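You operate a simulated robot arm through the tools that you are given. There is no shell and no other tool. Be economical: measure what you need, move in short steps, check, and stop when the job is done.

The job below is to be done with a simulated robot arm. You get a single attempt, and the scene is never put back.

## Task
Clean the smear off the turntable's clear pane and lay the white pad on it.
Fine: spray it from the bottle where it stands, wipe with the green pad and stand that back.
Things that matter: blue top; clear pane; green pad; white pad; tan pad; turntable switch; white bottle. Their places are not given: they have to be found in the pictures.

It is judged by the outcome, as a careful person would: the job done as asked, and still so three seconds after it is handed in. It fails if anything else is knocked over, pushed out of place, dropped, spilled or broken.

## Robot
A 6-joint arm with a two-finger parallel gripper, fixed in place. Base frame: the origin is at the foot of the arm, x ahead of it, y to its left, z up; the work surface is at about z = 840. Lengths are in mm, angles in degrees, forces in N, time in s.
With the tool pointing down near the work surface it reaches from about 260 to 680 mm from the base axis. Its first joint turns from -66.0 to 66.0 degrees. Payload 2.9 kg.
The TCP is the grasp point between the finger pads, 30 mm short of the fingertips. In the tool frame z runs along the fingers and y along their closing line. The gripper opens to 110 mm. The fingers are 20 mm wide and 10 mm thick; the gripper's body (48 by 112 mm) begins 55 mm behind the TCP.
Orientation is told as [roll, pitch, yaw] about the base's x, y, z axes, in that order, counted from this pose: with the fingers straight down and closing along the base's y, the tool's x points along the base's -x, its y along +y and its z along -z.

## Interface
- The arm moves only by the tool step_arm. Its arguments are lists of equal length, an entry for each row: "dp": the shift along the base's x, y, z in mm, a list of three; "rot": the turn, a rotation vector about the base's x, y, z in degrees, a list of three; "jaw": the opening, from 0 (shut) to 1 (fully open). In form: {"dp": [[x, y, z], ...], "rot": [[wx, wy, wz], ...], "jaw": [jaw, ...]}. A call has 1 to 8 rows; each row is the pose to reach, as a shift and turn from the pose commanded when the call began. Each row takes 0.2 s and may step no farther than 50 mm and 8.6 degrees from the row before; otherwise, or with a gripper value out of range, the whole call is refused. A pose out of reach is approached as far as the arm can. The call stops where the force on the tool passes 40 N (or 10 N more than at its start, if that is more) or the arm is blocked; 0.2 s more then pass. Each finger travels about 108 mm/s and halts on what it meets, pressing with about 27 N; the grip force reading is that of the motor and also rises with nothing between the fingers. The clock runs only during rows and for 0.2 s after the last one: add rows that repeat a pose to give the fingers time. The reply holds the time, the measured pose of the TCP, the force on the tool along the base axes, the opening and the grip force, in the units named above and with some noise, and new pictures: "show" is both (left out), scene, wrist or none.
- Cameras (640 x 400 px; columns grow to the right, rows downward): "scene" is fixed at [88.8, 440, 1390.1]; the picture's right is [-0.64, -0.76, 0.00], its down [-0.40, 0.34, -0.85] and it looks along [0.65, -0.55, -0.53] (base axes); focal length 258 px, centre (320, 200). "wrist" rides on the gripper at [-36, 0, -57] in the tool frame; the picture's right is [0.00, -1.00, 0.00], its down [0.97, 0.00, -0.24] and it looks along [0.24, 0.00, 0.97] (tool axes); focal length 218 px, centre (320, 200).
- measure_at(camera, pixels): for up to 12 pixels [column, row] of the newest picture of that camera ("zoom" is the newest enlarged one), the place [x, y, z] in the base frame of the surface seen there, good to about 2 mm. No time passes.
- enlarge(camera, box): a new picture of the part [left, top, right, bottom] of that camera's present view, enlarged. No time passes.
- job_done(): hands the job in; it is judged then, once.

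Work in short steps. Measure before you move; look again where a grasp or a placing could have gone wrong, and mend it. You have 80 turns and 120 pictures in all, those below and enlarged ones among them. Open the gripper and draw the arm clear of the work before you hand the job in, unless the task says otherwise; then end with one line.

The tools are called as a command line: name --argument value ..., lists and objects as JSON in quotes. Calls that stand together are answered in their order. step_arm: Moves the arm, as the interface text tells. Its arguments: {"type":"object","properties":{"dp":{"type":"array","items":{"type":"array","items":{"type":"number"}}},"rot":{"type":"array","items":{"type":"array","items":{"type":"number"}}},"jaw":{"type":"array","items":{"type":"number"}},"show":{"type":"string","enum":["both","scene","wrist","none"]}},"required":["dp","rot","jaw"]} The other tools are called the same way: measure_at (camera, pixels) gives the place of the surface under pixels of a picture; enlarge (camera, box) takes an enlarged picture of a part of a camera's view; job_done () hands the job in.

At the start:

```text
time: 0.0
eef_pos: [397.6, -76.1, 1286.6]
tcp_rot: [0.0, 0.0, 0.0]
wrist_force: [0.3, 0.1, -1.1]
width: 110.1
grasp_force: 0.1
```

scene: 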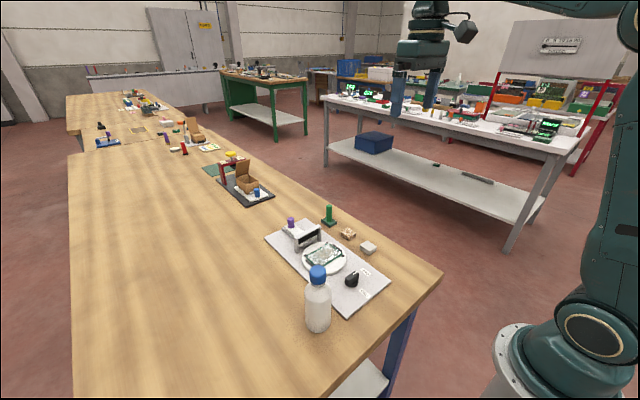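
wrist: 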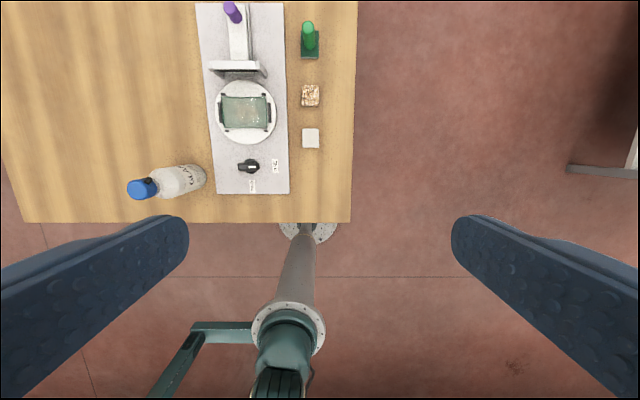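

The pictures show the bottle at scene (318,300), the turntable at (325,258), green pad (328,215), tan pad (347,233), white pad (368,247), and the switch at (351,280). I enlarge both views for detail.

enlarge --camera "scene" --box '[250, 190, 410, 340]'

enlarge --camera "wrist" --box '[110, 0, 360, 220]'

measure_at --camera "wrist" --pixels '[[245, 112], [309, 30], [310, 45], [311, 95], [311, 138], [249, 166], [142, 189], [185, 180], [233, 12], [240, 68], [253, 187], [275, 166]]'

measure_at --camera "scene" --pixels '[[318, 270], [318, 300], [328, 208], [329, 222], [347, 231], [368, 245], [352, 277], [324, 256], [291, 220], [303, 233], [318, 328], [318, 285]]'

```text
2.67 times, centred on (330, 265) of scene
```

zoom: 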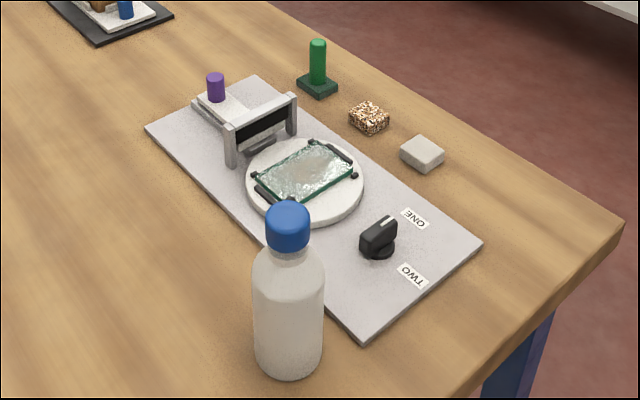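

```text
1.82 times, centred on (235, 110) of wrist
```

zoom: 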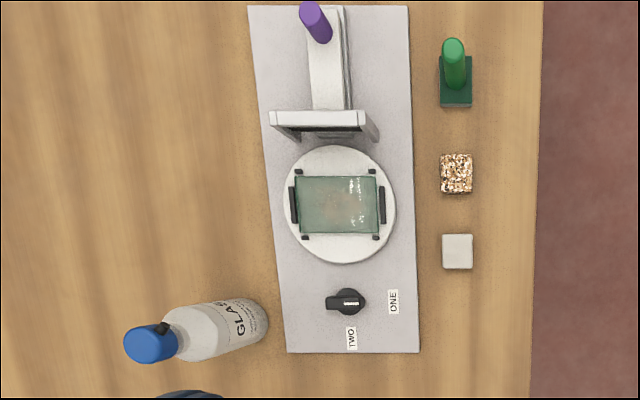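

```text
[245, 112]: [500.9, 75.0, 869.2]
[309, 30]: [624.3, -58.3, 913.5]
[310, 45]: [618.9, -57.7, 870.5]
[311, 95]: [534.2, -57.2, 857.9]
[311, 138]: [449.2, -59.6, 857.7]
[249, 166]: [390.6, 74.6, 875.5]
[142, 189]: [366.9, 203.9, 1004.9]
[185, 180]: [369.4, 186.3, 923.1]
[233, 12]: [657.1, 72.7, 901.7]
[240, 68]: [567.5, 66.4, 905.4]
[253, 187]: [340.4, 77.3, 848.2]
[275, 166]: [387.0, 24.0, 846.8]
```

```text
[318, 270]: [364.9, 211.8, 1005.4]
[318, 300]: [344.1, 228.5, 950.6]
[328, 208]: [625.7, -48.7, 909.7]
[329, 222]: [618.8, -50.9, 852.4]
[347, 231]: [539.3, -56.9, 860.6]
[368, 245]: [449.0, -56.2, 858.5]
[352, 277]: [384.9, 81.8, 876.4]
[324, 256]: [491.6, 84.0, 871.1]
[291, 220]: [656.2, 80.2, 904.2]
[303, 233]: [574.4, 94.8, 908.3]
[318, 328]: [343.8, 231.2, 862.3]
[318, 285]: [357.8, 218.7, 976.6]
```

The bottle stands near (360,215), its top at about z 1008, and the pane is near (500,75,870). I move to above the turntable at a safe height to look closer and see whether it is turning.

step_arm --dp '[[15, 25, -40], [30, 50, -80], [45, 75, -120], [55, 95, -160], [60, 110, -200]]' --rot '[[0, 0, 0], [0, 0, 0], [0, 0, 0], [0, 0, 0], [0, 0, 0]]' --jaw '[1, 1, 1, 1, 1]'

```text
time: 1.2
eef_pos: [456.1, 34.7, 1085.4]
tcp_rot: [0.1, 0.1, 0.1]
wrist_force: [0.2, 0.2, 0.1]
width: 109.9
grasp_force: 0.0
```

scene: 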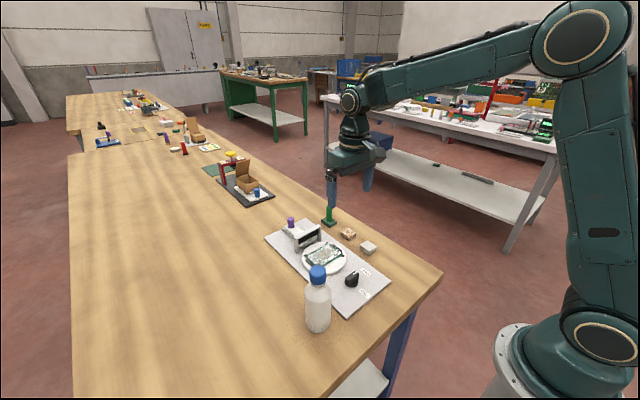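
wrist: 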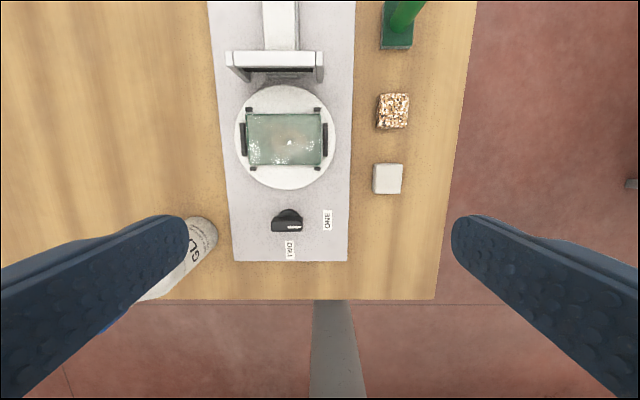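

The turntable seems to be still. I enlarge the wrist view on the plate.

enlarge --camera "wrist" --box '[220, 80, 350, 190]'

enlarge --camera "scene" --box '[275, 210, 375, 300]'

enlarge --camera "wrist" --box '[250, 190, 350, 270]'

measure_at --camera "wrist" --pixels '[[250, 118], [320, 118], [252, 162], [320, 162], [285, 92], [285, 183], [240, 140], [330, 140], [285, 140], [295, 225], [274, 226], [286, 215]]'

```text
3.64 times, centred on (285, 135) of wrist
```

zoom: 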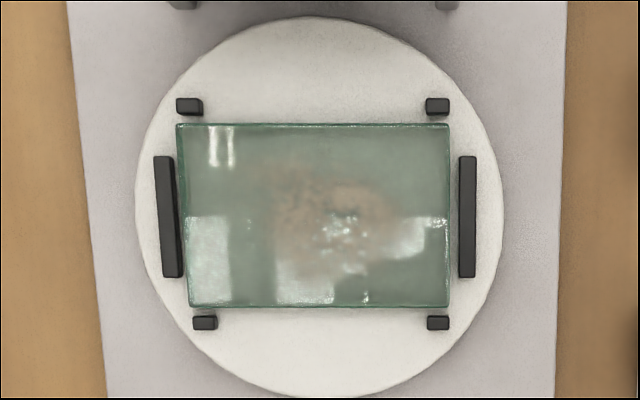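

```text
4.44 times, centred on (325, 255) of scene
```

zoom: 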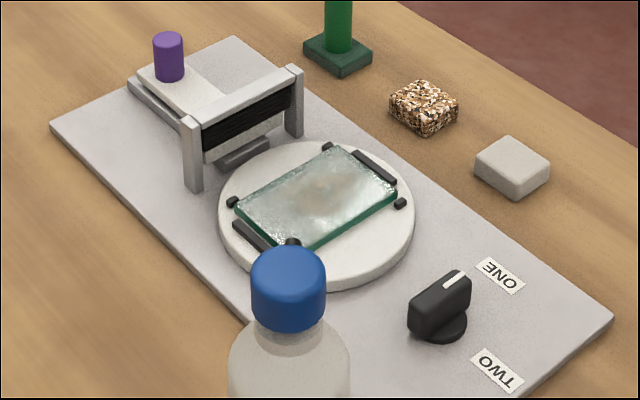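

```text
5.00 times, centred on (300, 230) of wrist
```

zoom: 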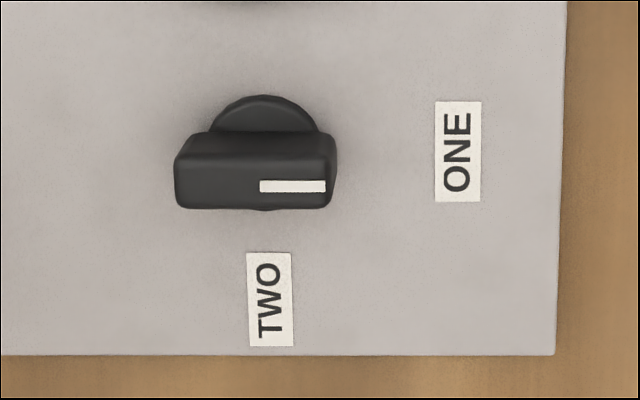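

```text
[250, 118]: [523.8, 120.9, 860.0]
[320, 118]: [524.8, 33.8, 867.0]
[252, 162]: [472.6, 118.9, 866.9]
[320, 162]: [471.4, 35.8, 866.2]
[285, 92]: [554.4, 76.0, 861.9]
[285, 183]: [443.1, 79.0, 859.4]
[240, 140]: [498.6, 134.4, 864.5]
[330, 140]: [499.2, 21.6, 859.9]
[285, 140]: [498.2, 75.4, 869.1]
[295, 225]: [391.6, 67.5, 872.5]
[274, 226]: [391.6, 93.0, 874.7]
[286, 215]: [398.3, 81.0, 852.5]
```

The switch points at ONE, and the smear lies in the middle of the pane (about 495,70). Next I look at the bottle's cap and nozzle direction from above, keeping the fingertips at about z 1090, above its top at 1008.

step_arm --dp '[[-20, 30, 20], [-40, 70, 30], [-60, 110, 35], [-80, 145, 35], [-90, 170, 35]]' --rot '[[0, 0, 0], [0, 0, 0], [0, 0, 0], [0, 0, 0], [0, 0, 0]]' --jaw '[1, 1, 1, 1, 1]' --show "wrist"

```text
time: 2.4
eef_pos: [366.7, 204.7, 1121.5]
tcp_rot: [0.0, 0.0, 0.0]
wrist_force: [-0.4, -0.2, 0.0]
width: 110.2
grasp_force: 0.0
```

wrist: 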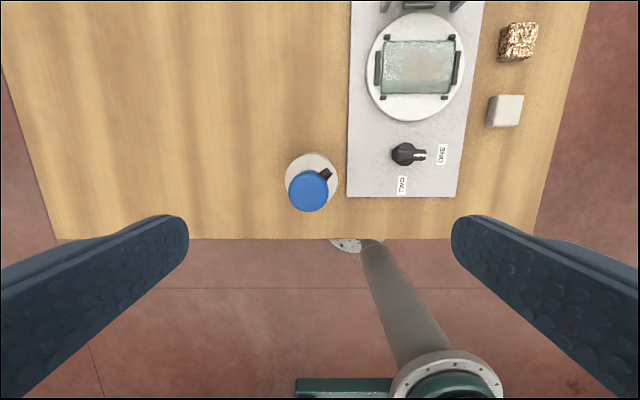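

The cap is at wrist (307,191), with a dark nozzle at (325,174) pointing up and right, toward the pane. I measure it and enlarge.

enlarge --camera "wrist" --box '[270, 140, 350, 220]'

measure_at --camera "wrist" --pixels '[[307, 191], [291, 191], [325, 191], [307, 175], [307, 209], [325, 174], [295, 165], [328, 178], [322, 170]]'

```text
5.00 times, centred on (310, 180) of wrist
```

zoom: 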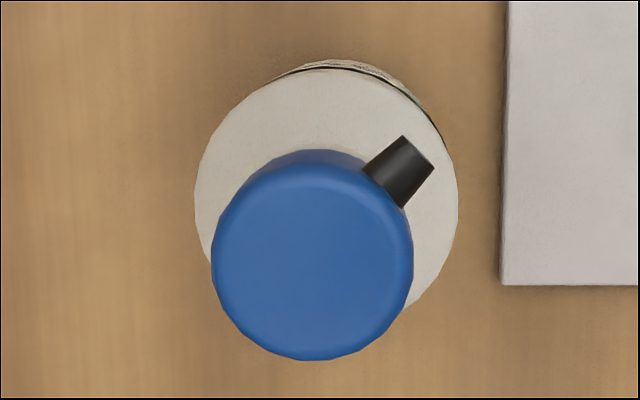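

```text
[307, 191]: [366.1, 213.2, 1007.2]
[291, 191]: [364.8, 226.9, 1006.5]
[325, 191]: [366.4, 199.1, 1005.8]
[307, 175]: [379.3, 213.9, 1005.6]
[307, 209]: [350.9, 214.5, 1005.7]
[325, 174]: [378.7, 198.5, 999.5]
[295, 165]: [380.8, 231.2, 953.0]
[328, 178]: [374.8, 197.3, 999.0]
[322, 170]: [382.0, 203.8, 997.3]
```

The cap axis is about (365,213), top at 1007, and the nozzle aims at the pane's centre. I close the fingers and go to 10 mm above the cap centre.

step_arm --dp '[[-1, 8, 0], [-1, 8, 0], [-1, 8, 0], [-1, 8, -40], [-1, 8, -73], [-1, 8, -73]]' --rot '[[0, 0, 0], [0, 0, 0], [0, 0, 0], [0, 0, 0], [0, 0, 0], [0, 0, 0]]' --jaw '[0.6, 0.3, 0, 0, 0, 0]' --show "scene"

enlarge --camera "scene" --box '[250, 200, 410, 340]'

```text
time: 3.8
eef_pos: [367.4, 213.8, 1049.6]
tcp_rot: [0.0, -0.2, 0.0]
wrist_force: [0.1, -0.3, -0.2]
width: 0.0
grasp_force: 27.3
```

scene: 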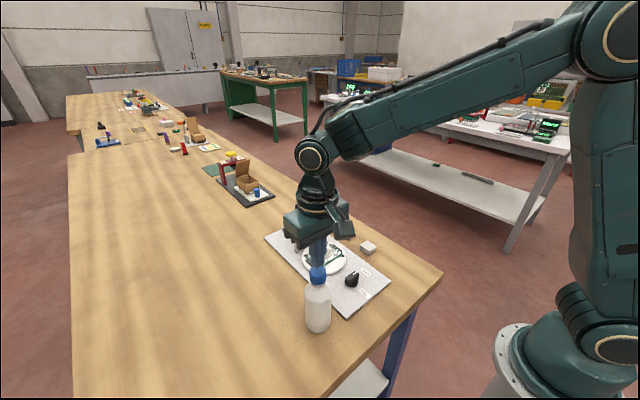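

```text
2.86 times, centred on (330, 270) of scene
```

zoom: 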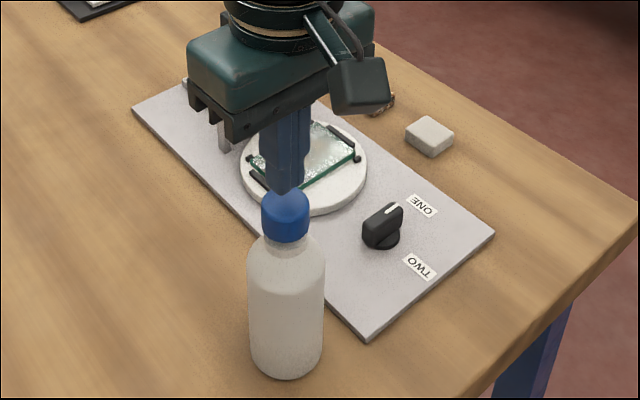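

The fingers stand above the cap with the tips at about 1020. I press down slowly, watching the force.

step_arm --dp '[[-2, 0, -8], [-2, 0, -12], [-2, 0, -15], [-2, 0, -17]]' --rot '[[0, 0, 0], [0, 0, 0], [0, 0, 0], [0, 0, 0]]' --jaw '[0, 0, 0, 0]' --show "scene"

enlarge --camera "scene" --box '[250, 200, 410, 340]'

```text
time: 4.8
eef_pos: [364.4, 212.5, 1031.3]
tcp_rot: [0.1, -0.1, 0.0]
wrist_force: [-0.1, 1.2, 3.6]
width: 0.0
grasp_force: 26.7
```

scene: 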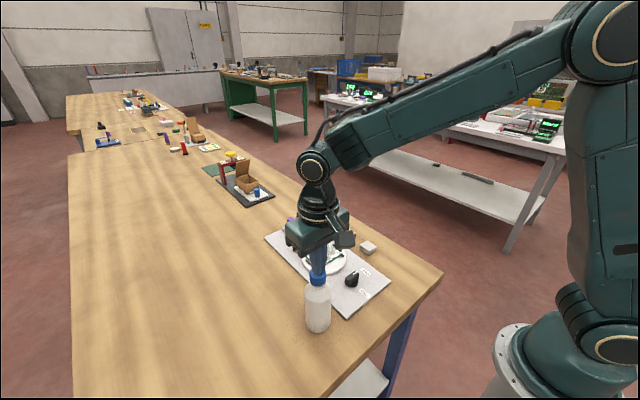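

```text
2.86 times, centred on (330, 270) of scene
```

zoom: 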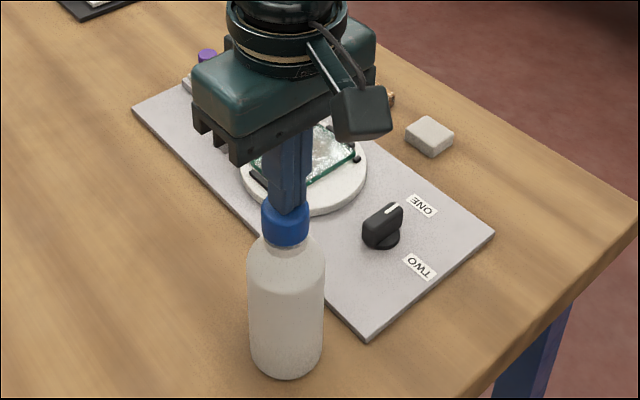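

Contact has begun, at about 4 N. I press a few millimetres farther.

step_arm --dp '[[0, 0, -2], [0, 0, -4], [0, 0, -6]]' --rot '[[0, 0, 0], [0, 0, 0], [0, 0, 0]]' --jaw '[0, 0, 0]' --show "scene"

enlarge --camera "scene" --box '[250, 200, 410, 340]'

```text
time: 5.6
eef_pos: [365.4, 211.5, 1027.4]
tcp_rot: [0.3, -0.2, 0.1]
wrist_force: [-0.7, 3.2, 19.9]
width: 0.0
grasp_force: 26.9
```

scene: 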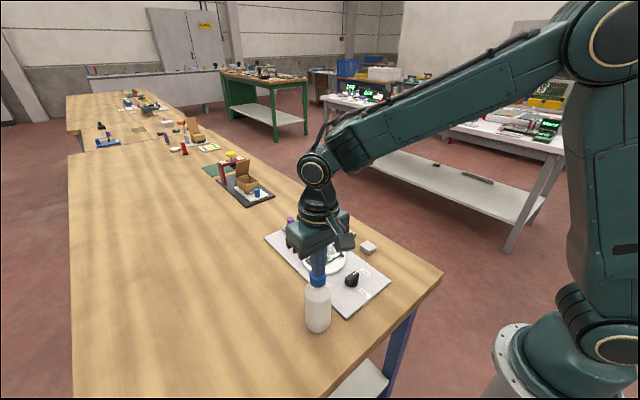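

```text
2.86 times, centred on (330, 270) of scene
```

zoom: 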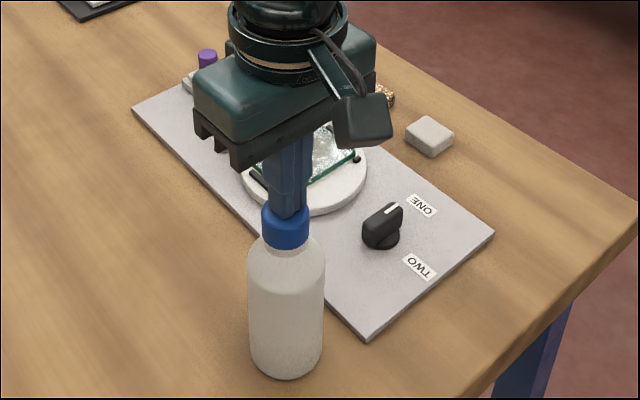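

The force rose to 20 N after about 8–10 mm of travel, so the pump is likely bottomed. I lift off and look at the pane for spray.

step_arm --dp '[[0, 0, 20], [0, 0, 60], [20, -30, 90], [50, -70, 90], [75, -115, 90], [90, -140, 90]]' --rot '[[0, 0, 0], [0, 0, 0], [0, 0, 0], [0, 0, 0], [0, 0, 0], [0, 0, 0]]' --jaw '[0, 0, 0, 0.3, 0.6, 0.9]'

enlarge --camera "wrist" --box '[220, 60, 370, 190]'

enlarge --camera "scene" --box '[270, 200, 380, 340]'

```text
refused: row 5 steps farther than a row can; nothing moved
```

```text
3.08 times, centred on (295, 125) of wrist
```

zoom: 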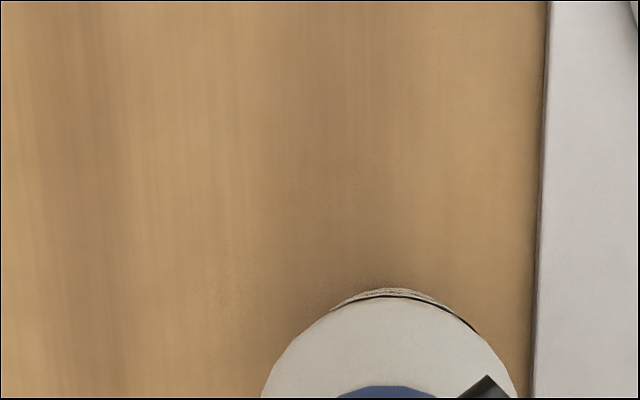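

```text
2.86 times, centred on (325, 270) of scene
```

zoom: 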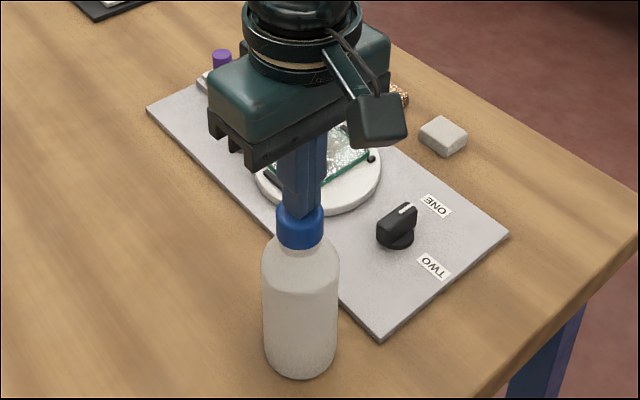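

The call was refused because one row was too long, so I repeat it with shorter steps.

step_arm --dp '[[0, 0, 20], [0, 0, 60], [20, -30, 90], [45, -65, 90], [70, -100, 90], [90, -135, 90]]' --rot '[[0, 0, 0], [0, 0, 0], [0, 0, 0], [0, 0, 0], [0, 0, 0], [0, 0, 0]]' --jaw '[0, 0, 0, 0.3, 0.6, 0.9]'

enlarge --camera "wrist" --box '[230, 60, 380, 190]'

enlarge --camera "scene" --box '[270, 200, 380, 340]'

```text
time: 7.0
eef_pos: [452.3, 76.8, 1119.5]
tcp_rot: [0.0, 0.0, 0.1]
wrist_force: [0.2, -0.4, 0.0]
width: 99.1
grasp_force: 0.0
```

scene: 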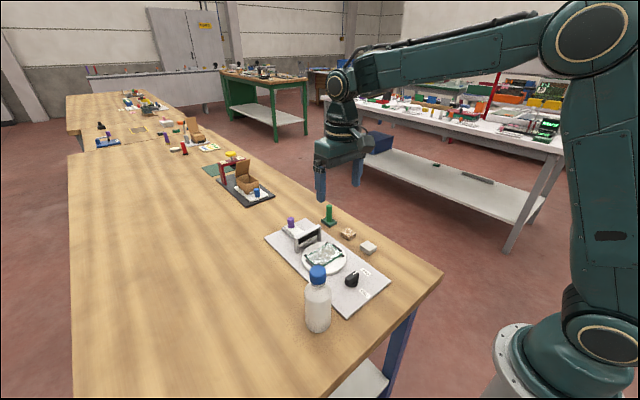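
wrist: 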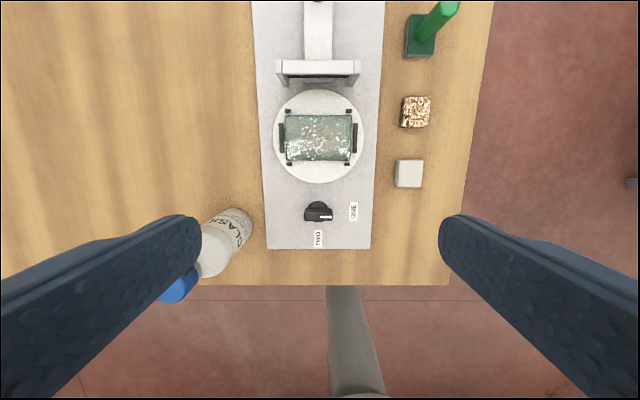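

```text
3.08 times, centred on (305, 125) of wrist
```

zoom: 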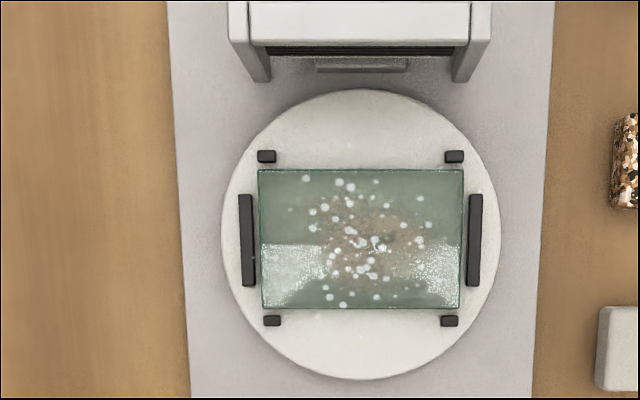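

```text
2.86 times, centred on (325, 270) of scene
```

zoom: 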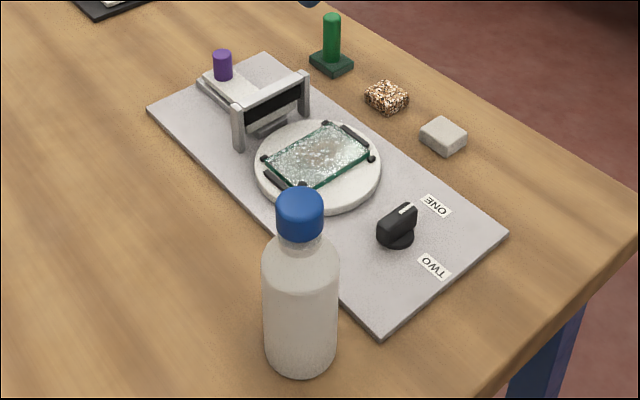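

Droplets cover the pane around the smear, so the spray worked. Next I look at the green pad from closer up.

step_arm --dp '[[30, -30, 0], [60, -65, -10], [90, -100, -20], [120, -132, -40]]' --rot '[[0, 0, 0], [0, 0, 0], [0, 0, 0], [0, 0, 0]]' --jaw '[0.8, 0.7, 0.6, 0.6]' --show "wrist"

enlarge --camera "scene" --box '[300, 190, 380, 260]'

```text
time: 8.0
eef_pos: [575.3, -52.7, 1075.6]
tcp_rot: [0.0, 0.0, 0.0]
wrist_force: [0.5, -0.8, -0.7]
width: 66.1
grasp_force: 0.1
```

wrist: 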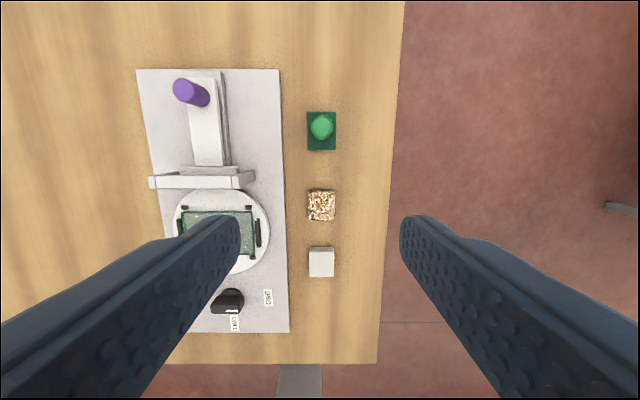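

```text
5.71 times, centred on (340, 225) of scene
```

zoom: 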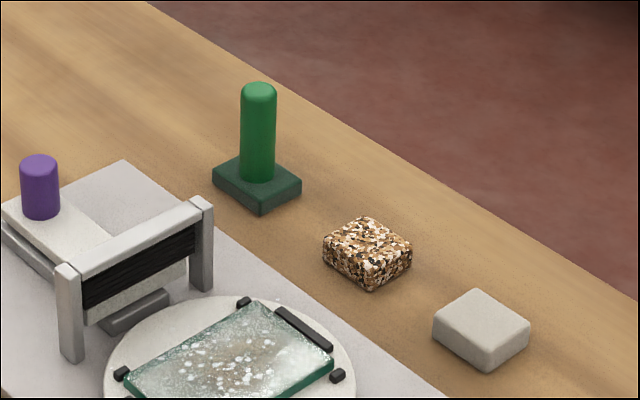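

measure_at --camera "zoom" --pixels '[[258, 92], [258, 130], [258, 170], [235, 172], [262, 200], [292, 182], [258, 240]]'

measure_at --camera "wrist" --pixels '[[321, 126], [321, 115], [310, 113], [334, 113], [310, 147], [334, 147], [321, 146], [311, 205], [333, 205], [310, 250], [332, 250], [321, 273]]'

```text
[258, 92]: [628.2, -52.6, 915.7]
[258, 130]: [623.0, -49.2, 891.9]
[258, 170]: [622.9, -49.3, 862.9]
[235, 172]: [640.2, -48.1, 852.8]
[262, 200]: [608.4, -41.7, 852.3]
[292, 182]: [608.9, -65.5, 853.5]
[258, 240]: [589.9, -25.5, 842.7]
```

```text
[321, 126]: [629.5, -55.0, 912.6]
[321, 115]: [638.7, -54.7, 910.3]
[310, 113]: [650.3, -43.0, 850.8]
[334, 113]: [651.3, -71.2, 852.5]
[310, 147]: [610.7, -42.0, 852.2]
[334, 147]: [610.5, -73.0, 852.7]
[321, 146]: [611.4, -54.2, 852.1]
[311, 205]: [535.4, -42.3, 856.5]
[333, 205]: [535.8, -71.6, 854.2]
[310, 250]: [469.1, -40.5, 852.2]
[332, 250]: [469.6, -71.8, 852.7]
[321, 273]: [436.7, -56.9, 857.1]
```

The green pad's base spans x 608–652, y -73..-40, with its handle at about (629,-56) up to z 914. I come down over the handle with the fingers open, straddling it.

step_arm --dp '[[30, -1, -20], [55, -1, -50], [55, -1, -90], [55, -1, -120], [55, -1, -120]]' --rot '[[0, 0, 0], [0, 0, 0], [0, 0, 0], [0, 0, 0], [0, 0, 0]]' --jaw '[0.6, 0.6, 0.6, 0.6, 0.6]'

enlarge --camera "scene" --box '[290, 160, 390, 260]'

```text
time: 9.2
eef_pos: [631.6, -55.7, 954.8]
tcp_rot: [0.0, -0.1, 0.0]
wrist_force: [0.3, -0.2, -0.5]
width: 65.9
grasp_force: 0.1
```

scene: 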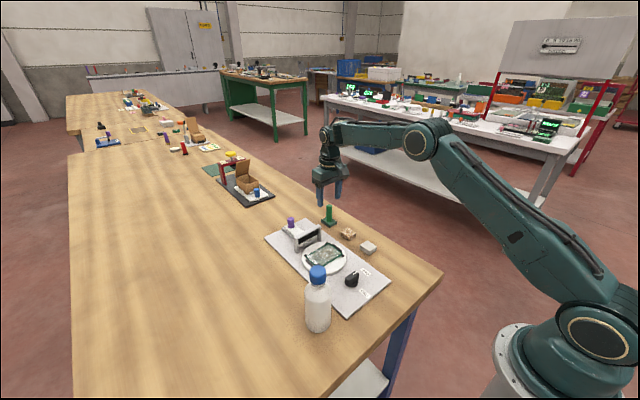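
wrist: 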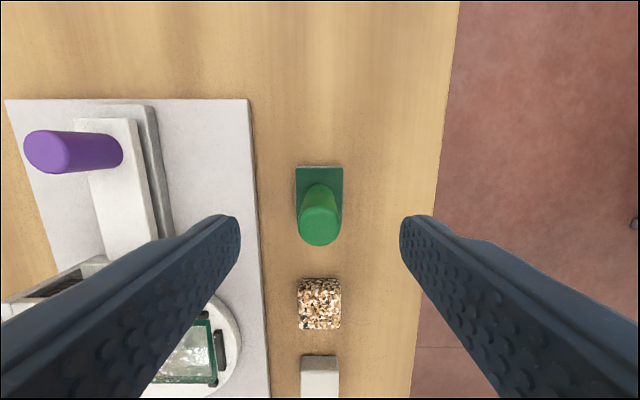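

```text
4.00 times, centred on (340, 210) of scene
```

zoom: 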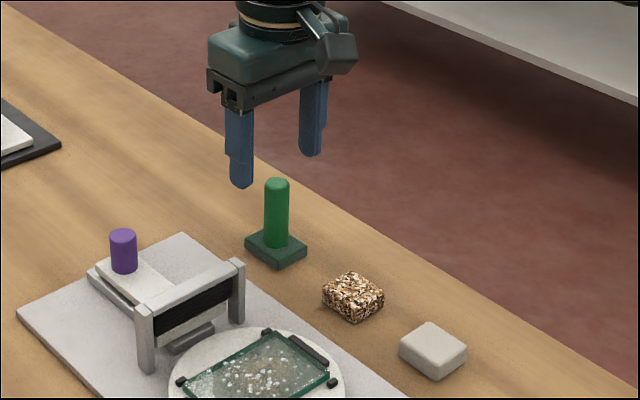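

The fingers straddle the handle at wrist (320,215). I verify its centre before going down.

measure_at --camera "wrist" --pixels '[[320, 225], [302, 225], [338, 225], [320, 241], [320, 190], [298, 170], [341, 170]]'

step_arm --dp '[[-1, 0, -30], [-1, 0, -58], [-1, 0, -58]]' --rot '[[0, 0, 0], [0, 0, 0], [0, 0, 0]]' --jaw '[0.6, 0.6, 0.6]'

```text
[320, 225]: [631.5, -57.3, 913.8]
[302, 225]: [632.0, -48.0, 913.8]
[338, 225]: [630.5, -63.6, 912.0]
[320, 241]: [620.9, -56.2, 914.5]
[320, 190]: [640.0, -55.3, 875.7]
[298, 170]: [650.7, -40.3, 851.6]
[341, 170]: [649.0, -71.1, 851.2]
```

```text
time: 10.0
eef_pos: [628.6, -54.1, 897.2]
tcp_rot: [0.0, -0.1, -0.1]
wrist_force: [0.4, 0.1, 0.5]
width: 65.9
grasp_force: 0.1
```

scene: 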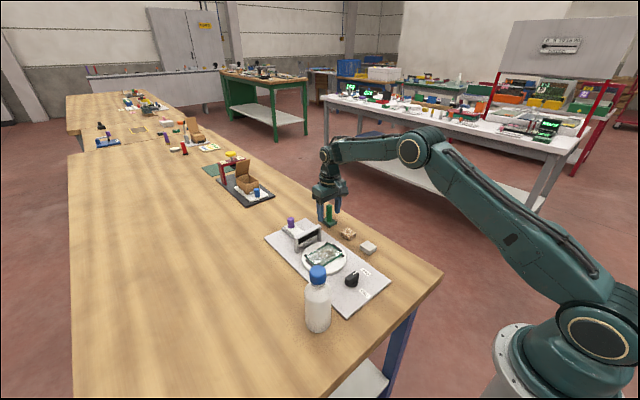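
wrist: 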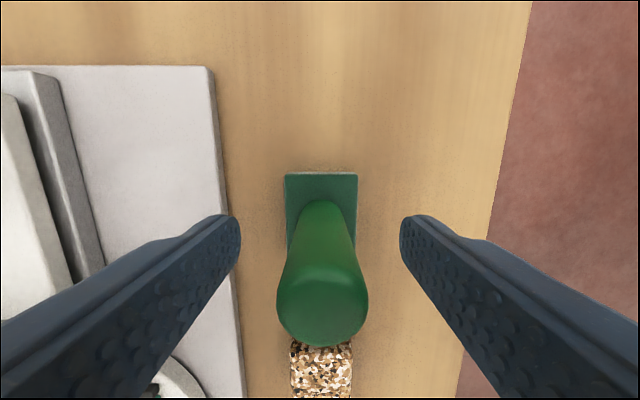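

The handle is centred between the fingers. I close on it.

step_arm --dp '[[1, 0, 0], [1, 0, 0], [1, 0, 0], [1, 0, 0]]' --rot '[[0, 0, 0], [0, 0, 0], [0, 0, 0], [0, 0, 0]]' --jaw '[0.4, 0.2, 0, 0]' --show "none"

step_arm --dp '[[0, 0, 5], [0, 0, 25], [0, 0, 60], [0, 0, 100], [0, 0, 100]]' --rot '[[0, 0, 0], [0, 0, 0], [0, 0, 0], [0, 0, 0], [0, 0, 0]]' --jaw '[0, 0, 0, 0, 0]'

enlarge --camera "scene" --box '[290, 160, 390, 260]'

```text
time: 11.0
eef_pos: [630.8, -54.5, 897.5]
tcp_rot: [0.0, 0.0, 0.0]
wrist_force: [-0.9, 0.7, -0.6]
width: 21.0
grasp_force: 27.1
```

```text
time: 12.2
eef_pos: [629.0, -56.7, 998.4]
tcp_rot: [0.0, 0.0, 0.0]
wrist_force: [0.7, 0.6, -0.5]
width: 20.7
grasp_force: 26.8
```

scene: 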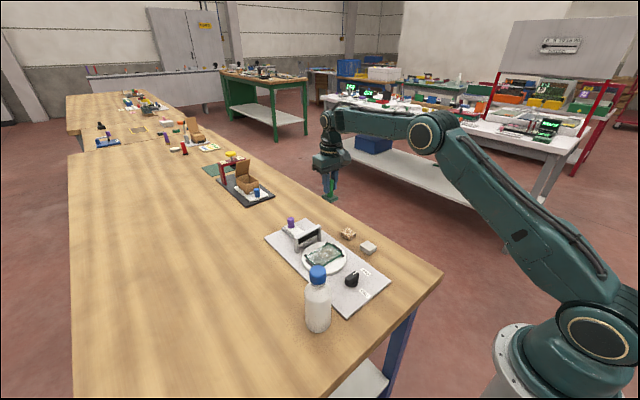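
wrist: 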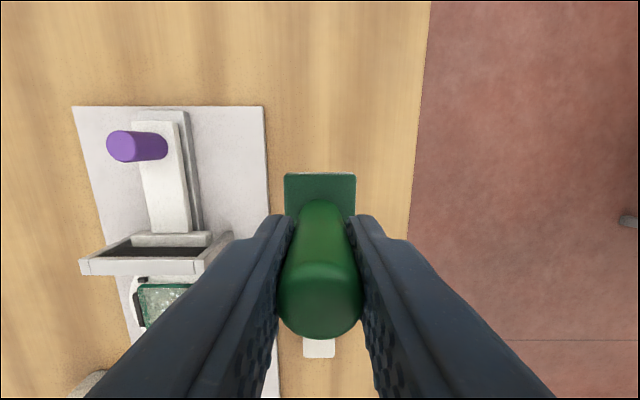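

```text
4.00 times, centred on (340, 210) of scene
```

zoom: 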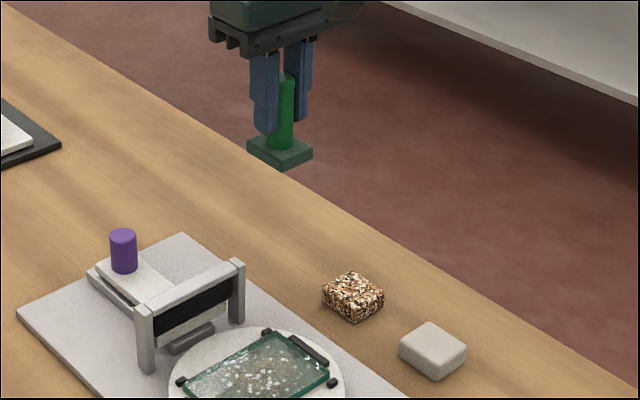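

The pad is held level, with its bottom at about z 941. I measure the pane corners and clip heights, then carry the pad over the pane.

measure_at --camera "zoom" --pixels '[[266, 331], [309, 350], [331, 382], [182, 381], [270, 345], [255, 380]]'

step_arm --dp '[[-30, 30, 0], [-60, 60, 0], [-92, 92, 0], [-122, 122, -10], [-132, 133, -35]]' --rot '[[0, 0, 0], [0, 0, 0], [0, 0, 0], [0, 0, 0], [0, 0, 0]]' --jaw '[0, 0, 0, 0, 0]'

enlarge --camera "scene" --box '[270, 190, 380, 300]'

```text
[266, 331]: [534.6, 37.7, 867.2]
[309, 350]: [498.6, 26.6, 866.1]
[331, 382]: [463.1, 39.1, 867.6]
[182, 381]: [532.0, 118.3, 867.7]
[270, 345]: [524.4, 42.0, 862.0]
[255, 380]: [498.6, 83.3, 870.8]
```

```text
time: 13.4
eef_pos: [496.3, 74.4, 963.5]
tcp_rot: [0.0, 0.0, 0.1]
wrist_force: [-0.5, -0.3, -0.4]
width: 20.7
grasp_force: 26.5
```

scene: 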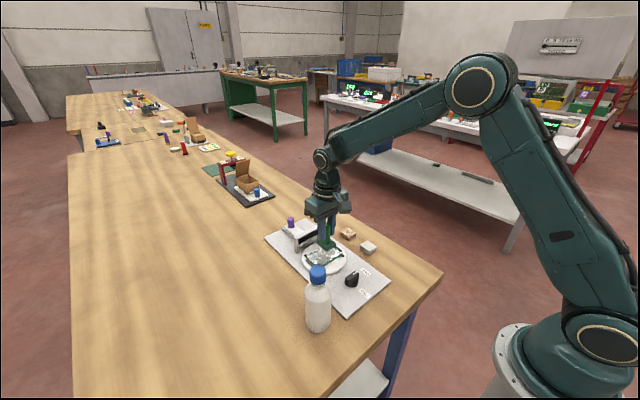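
wrist: 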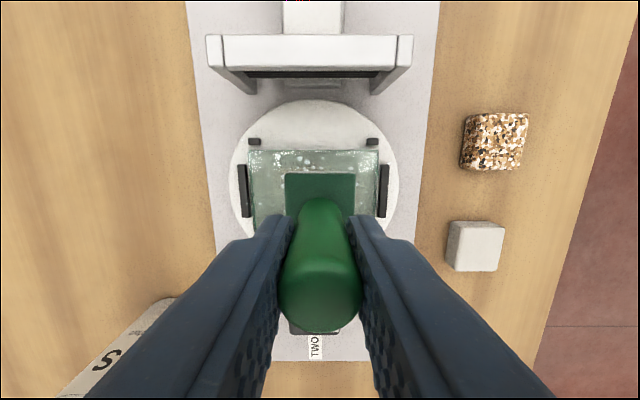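

```text
3.64 times, centred on (325, 245) of scene
```

zoom: 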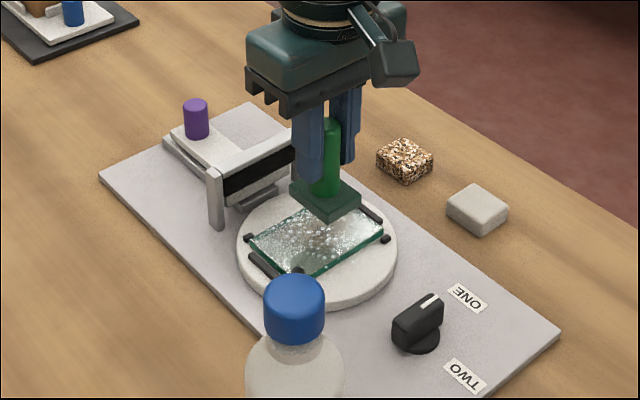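

The pad hovers over the pane at about z 906. I lower to light contact, expected at about TCP z 926.

step_arm --dp '[[0, 0, -20], [0, 0, -32], [0, 0, -36], [0, 0, -38]]' --rot '[[0, 0, 0], [0, 0, 0], [0, 0, 0], [0, 0, 0]]' --jaw '[0, 0, 0, 0]' --show "none"

```text
time: 14.4
eef_pos: [497.5, 75.4, 928.4]
tcp_rot: [0.1, -0.4, 0.0]
wrist_force: [-3.8, 0.3, 21.6]
width: 20.6
grasp_force: 26.9
```

Contact at 21 N, a bit firm. I ease up 1.5 mm and sweep across the smear in y.

step_arm --dp '[[0, 0, 1.5], [0, 12, 1.5], [0, 24, 1.5], [0, 12, 1.5], [0, 0, 1.5], [0, -12, 1.5], [0, -23, 1.5]]' --rot '[[0, 0, 0], [0, 0, 0], [0, 0, 0], [0, 0, 0], [0, 0, 0], [0, 0, 0], [0, 0, 0]]' --jaw '[0, 0, 0, 0, 0, 0, 0]'

enlarge --camera "scene" --box '[280, 210, 370, 300]'

```text
time: 16.0
eef_pos: [496.6, 53.9, 926.6]
tcp_rot: [0.0, 0.0, 0.0]
wrist_force: [-0.3, -0.4, -0.2]
width: 20.5
grasp_force: 27.0
```

scene: 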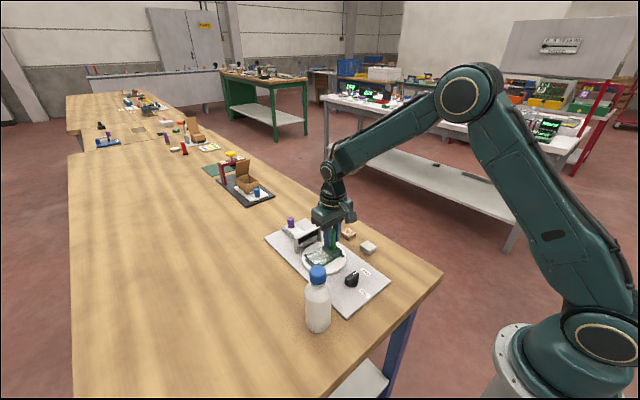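
wrist: 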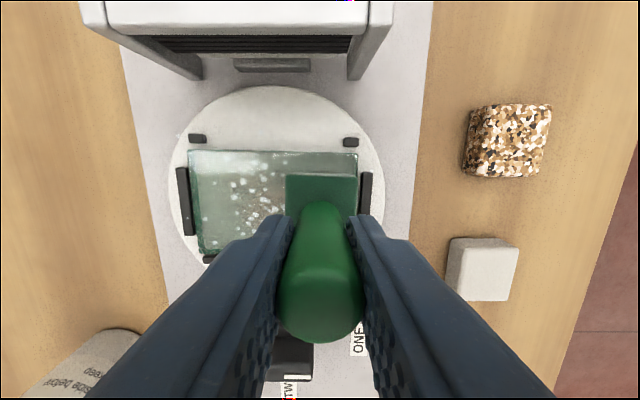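

```text
4.44 times, centred on (325, 255) of scene
```

zoom: 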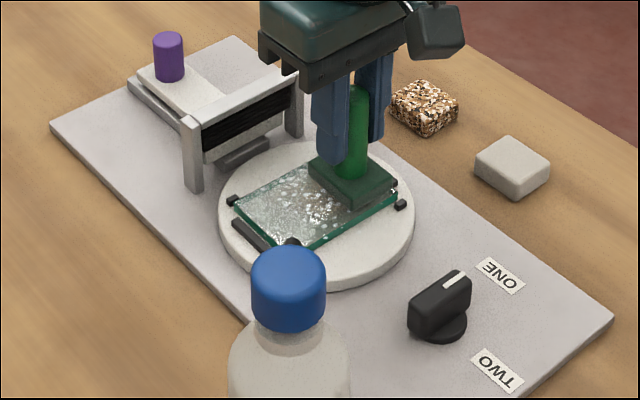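

The force is now zero, so that sweep did not press. I go down 2 mm and check the force again.

step_arm --dp '[[0, 0, -1], [0, 0, -2]]' --rot '[[0, 0, 0], [0, 0, 0]]' --jaw '[0, 0]' --show "none"

```text
time: 16.6
eef_pos: [498.1, 55.2, 926.3]
tcp_rot: [0.0, -0.2, 0.0]
wrist_force: [-2.2, 0.9, 11.9]
width: 20.9
grasp_force: 26.9
```

12 N is a good wiping force. I sweep the whole pane in y and back.

step_arm --dp '[[4, 10, 0], [4, 22, 0], [4, 34, 0], [4, 46, 0], [-4, 46, 0], [-4, 32, 0], [-4, 16, 0], [-4, 0, 0]]' --rot '[[0, 0, 0], [0, 0, 0], [0, 0, 0], [0, 0, 0], [0, 0, 0], [0, 0, 0], [0, 0, 0], [0, 0, 0]]' --jaw '[0, 0, 0, 0, 0, 0, 0, 0]'

enlarge --camera "scene" --box '[280, 210, 370, 300]'

```text
time: 18.4
eef_pos: [494.3, 54.7, 922.5]
tcp_rot: [-0.1, -0.2, 0.1]
wrist_force: [0.4, 5.0, 15.5]
width: 20.6
grasp_force: 26.9
```

scene: 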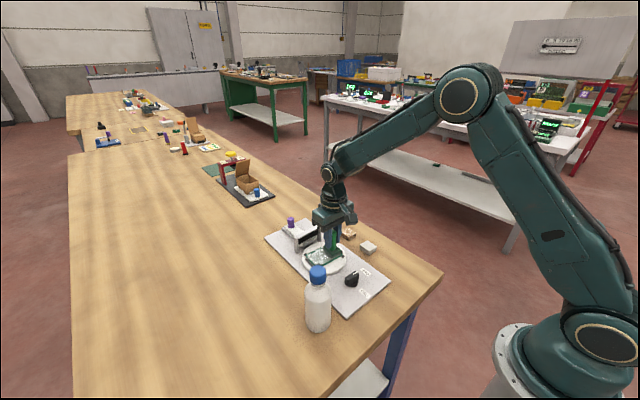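
wrist: 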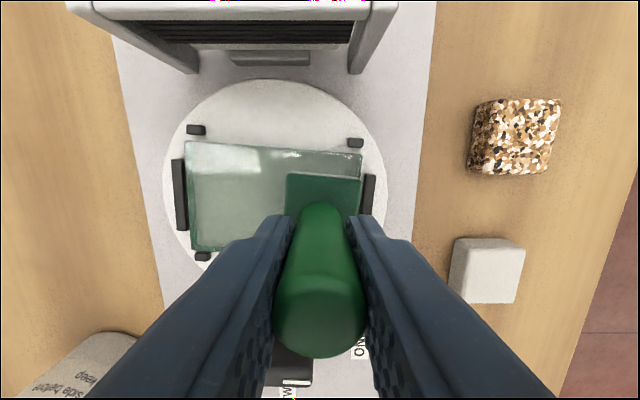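

```text
4.44 times, centred on (325, 255) of scene
```

zoom: 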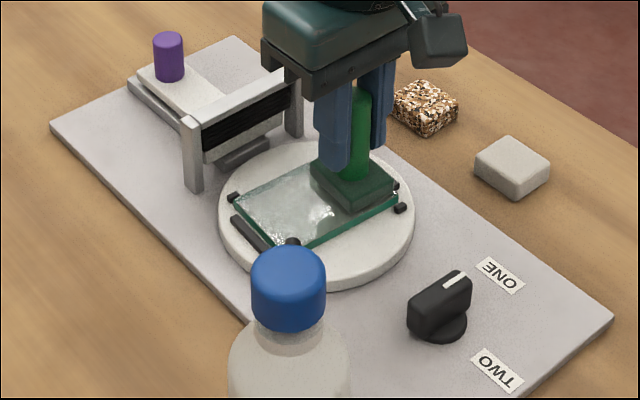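

The droplets are mostly gone. I do one more pass, a little lighter, then lift to look.

step_arm --dp '[[4, 12, 0], [4, 24, 0], [4, 36, 0], [4, 46, 0], [4, 34, 0], [4, 22, 0], [4, 22, 20], [-5, 22, 60]]' --rot '[[0, 0, 0], [0, 0, 0], [0, 0, 0], [0, 0, 0], [0, 0, 0], [0, 0, 0], [0, 0, 0], [0, 0, 0]]' --jaw '[0, 0, 0, 0, 0, 0, 0, 0]'

enlarge --camera "scene" --box '[280, 190, 370, 300]'

```text
time: 20.2
eef_pos: [487.6, 75.1, 984.9]
tcp_rot: [0.0, 0.0, 0.0]
wrist_force: [-0.3, 1.1, -0.3]
width: 20.2
grasp_force: 26.6
```

scene: 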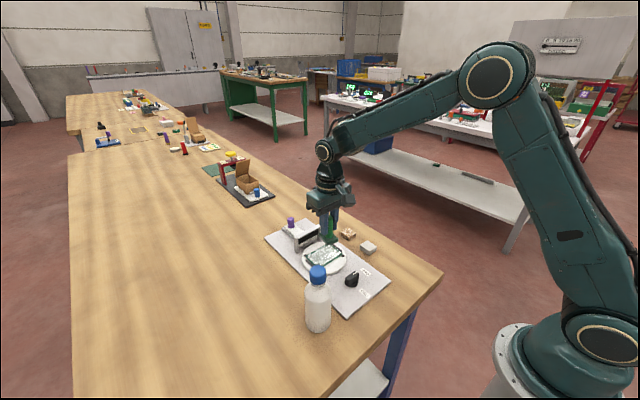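
wrist: 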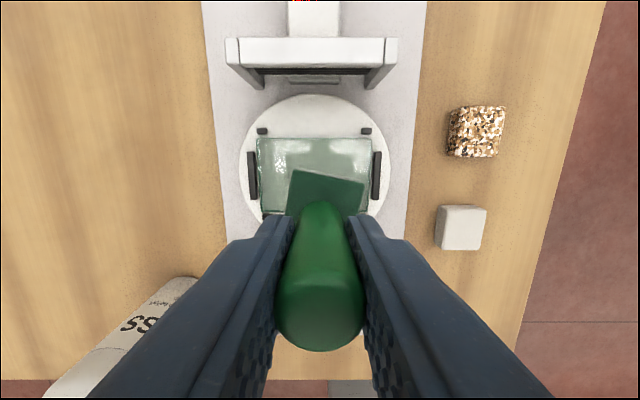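

```text
3.64 times, centred on (325, 245) of scene
```

zoom: 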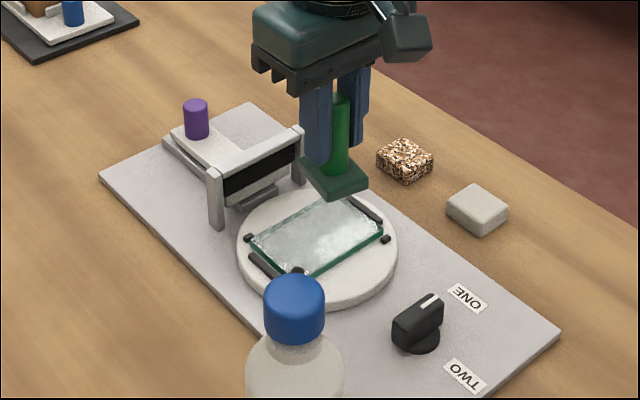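

The pane looks clean in the scene view, but the pad has yawed about -10° in the grip. I carry it back above its resting spot, turning +10° to compensate, and look at the pane on the way.

step_arm --dp '[[20, -30, 10], [40, -65, 10]]' --rot '[[0, 0, 0], [0, 0, 5]]' --jaw '[0, 0]'

enlarge --camera "scene" --box '[290, 230, 360, 280]'

enlarge --camera "wrist" --box '[60, 100, 300, 300]'

```text
time: 20.8
eef_pos: [527.9, 9.7, 995.0]
tcp_rot: [-0.1, 0.1, 5.2]
wrist_force: [1.1, -0.2, -0.7]
width: 19.7
grasp_force: 26.7
```

scene: 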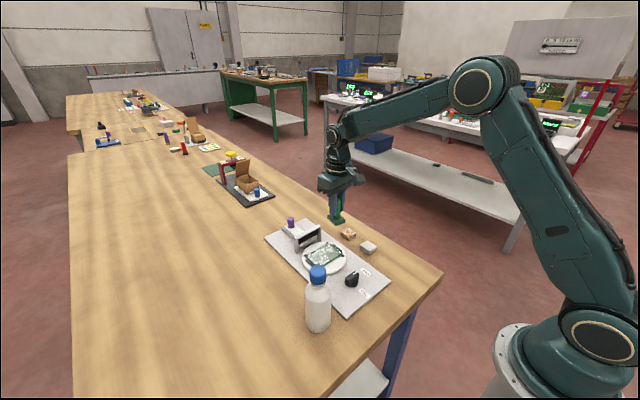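
wrist: 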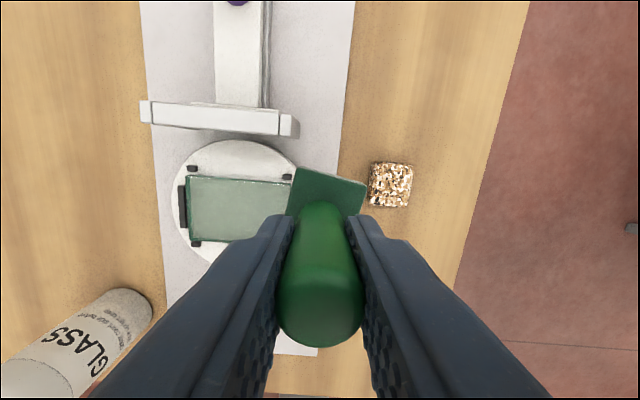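

```text
8.00 times, centred on (325, 255) of scene
```

zoom: 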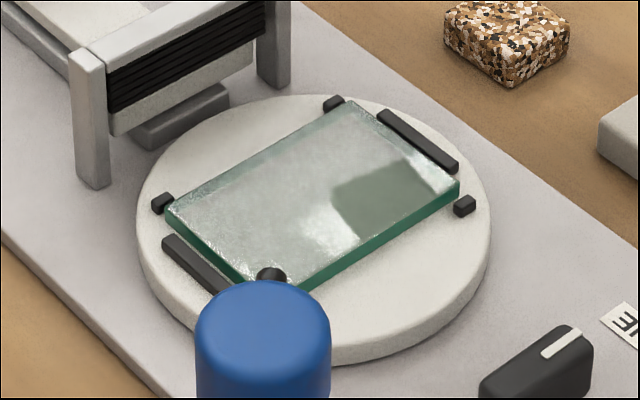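

```text
2.00 times, centred on (180, 200) of wrist
```

zoom: 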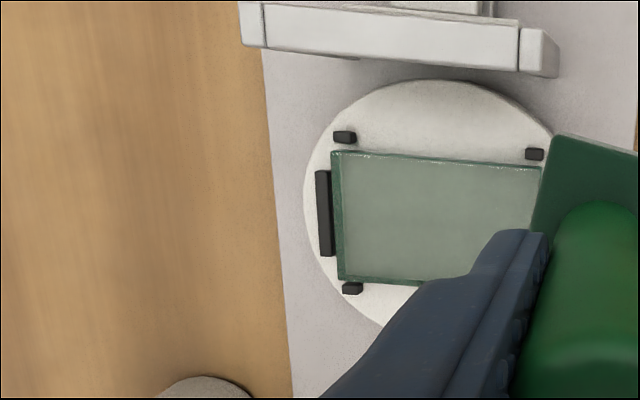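

The pane is clear. I continue to above the resting spot with more yaw, and will measure the pad's alignment there.

step_arm --dp '[[35, -23, 0], [70, -46, 0], [101, -67, 0], [101, -67, -30]]' --rot '[[0, 0, 4], [0, 0, 8], [0, 0, 8], [0, 0, 8]]' --jaw '[0, 0, 0, 0]'

enlarge --camera "scene" --box '[290, 160, 390, 260]'

```text
time: 21.8
eef_pos: [628.7, -57.0, 964.5]
tcp_rot: [0.0, 0.0, 13.0]
wrist_force: [0.5, 0.5, -0.9]
width: 19.8
grasp_force: 26.9
```

scene: 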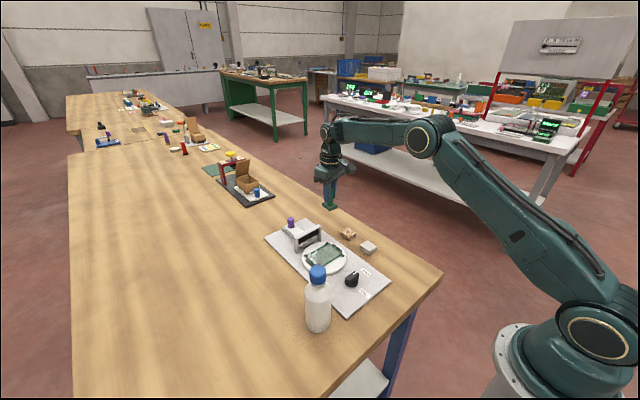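
wrist: 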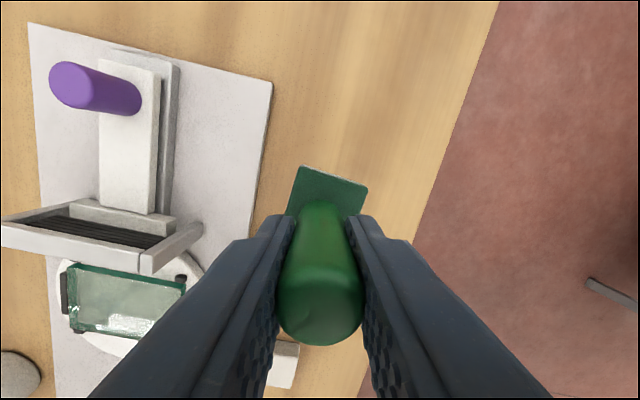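

```text
4.00 times, centred on (340, 210) of scene
```

zoom: 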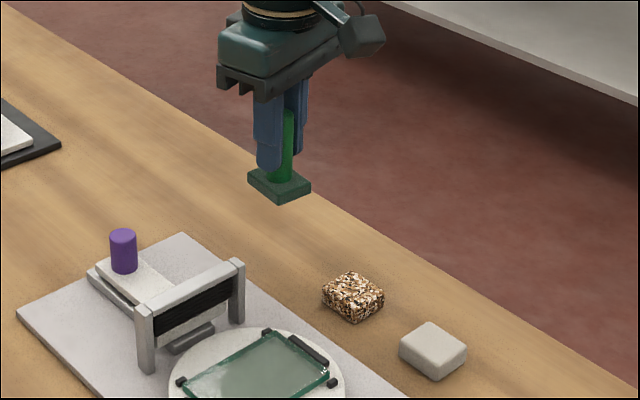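

I measure the pad's base corners to check its yaw and height.

measure_at --camera "wrist" --pixels '[[304, 170], [362, 188], [333, 178], [292, 205]]'

measure_at --camera "zoom" --pixels '[[251, 174], [278, 192], [308, 182], [279, 201]]'

```text
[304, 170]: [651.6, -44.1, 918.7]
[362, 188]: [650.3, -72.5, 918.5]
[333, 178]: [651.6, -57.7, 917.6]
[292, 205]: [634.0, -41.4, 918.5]
```

```text
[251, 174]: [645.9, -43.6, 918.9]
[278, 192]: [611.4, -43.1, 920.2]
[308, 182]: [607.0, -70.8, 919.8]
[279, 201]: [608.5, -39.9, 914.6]
```

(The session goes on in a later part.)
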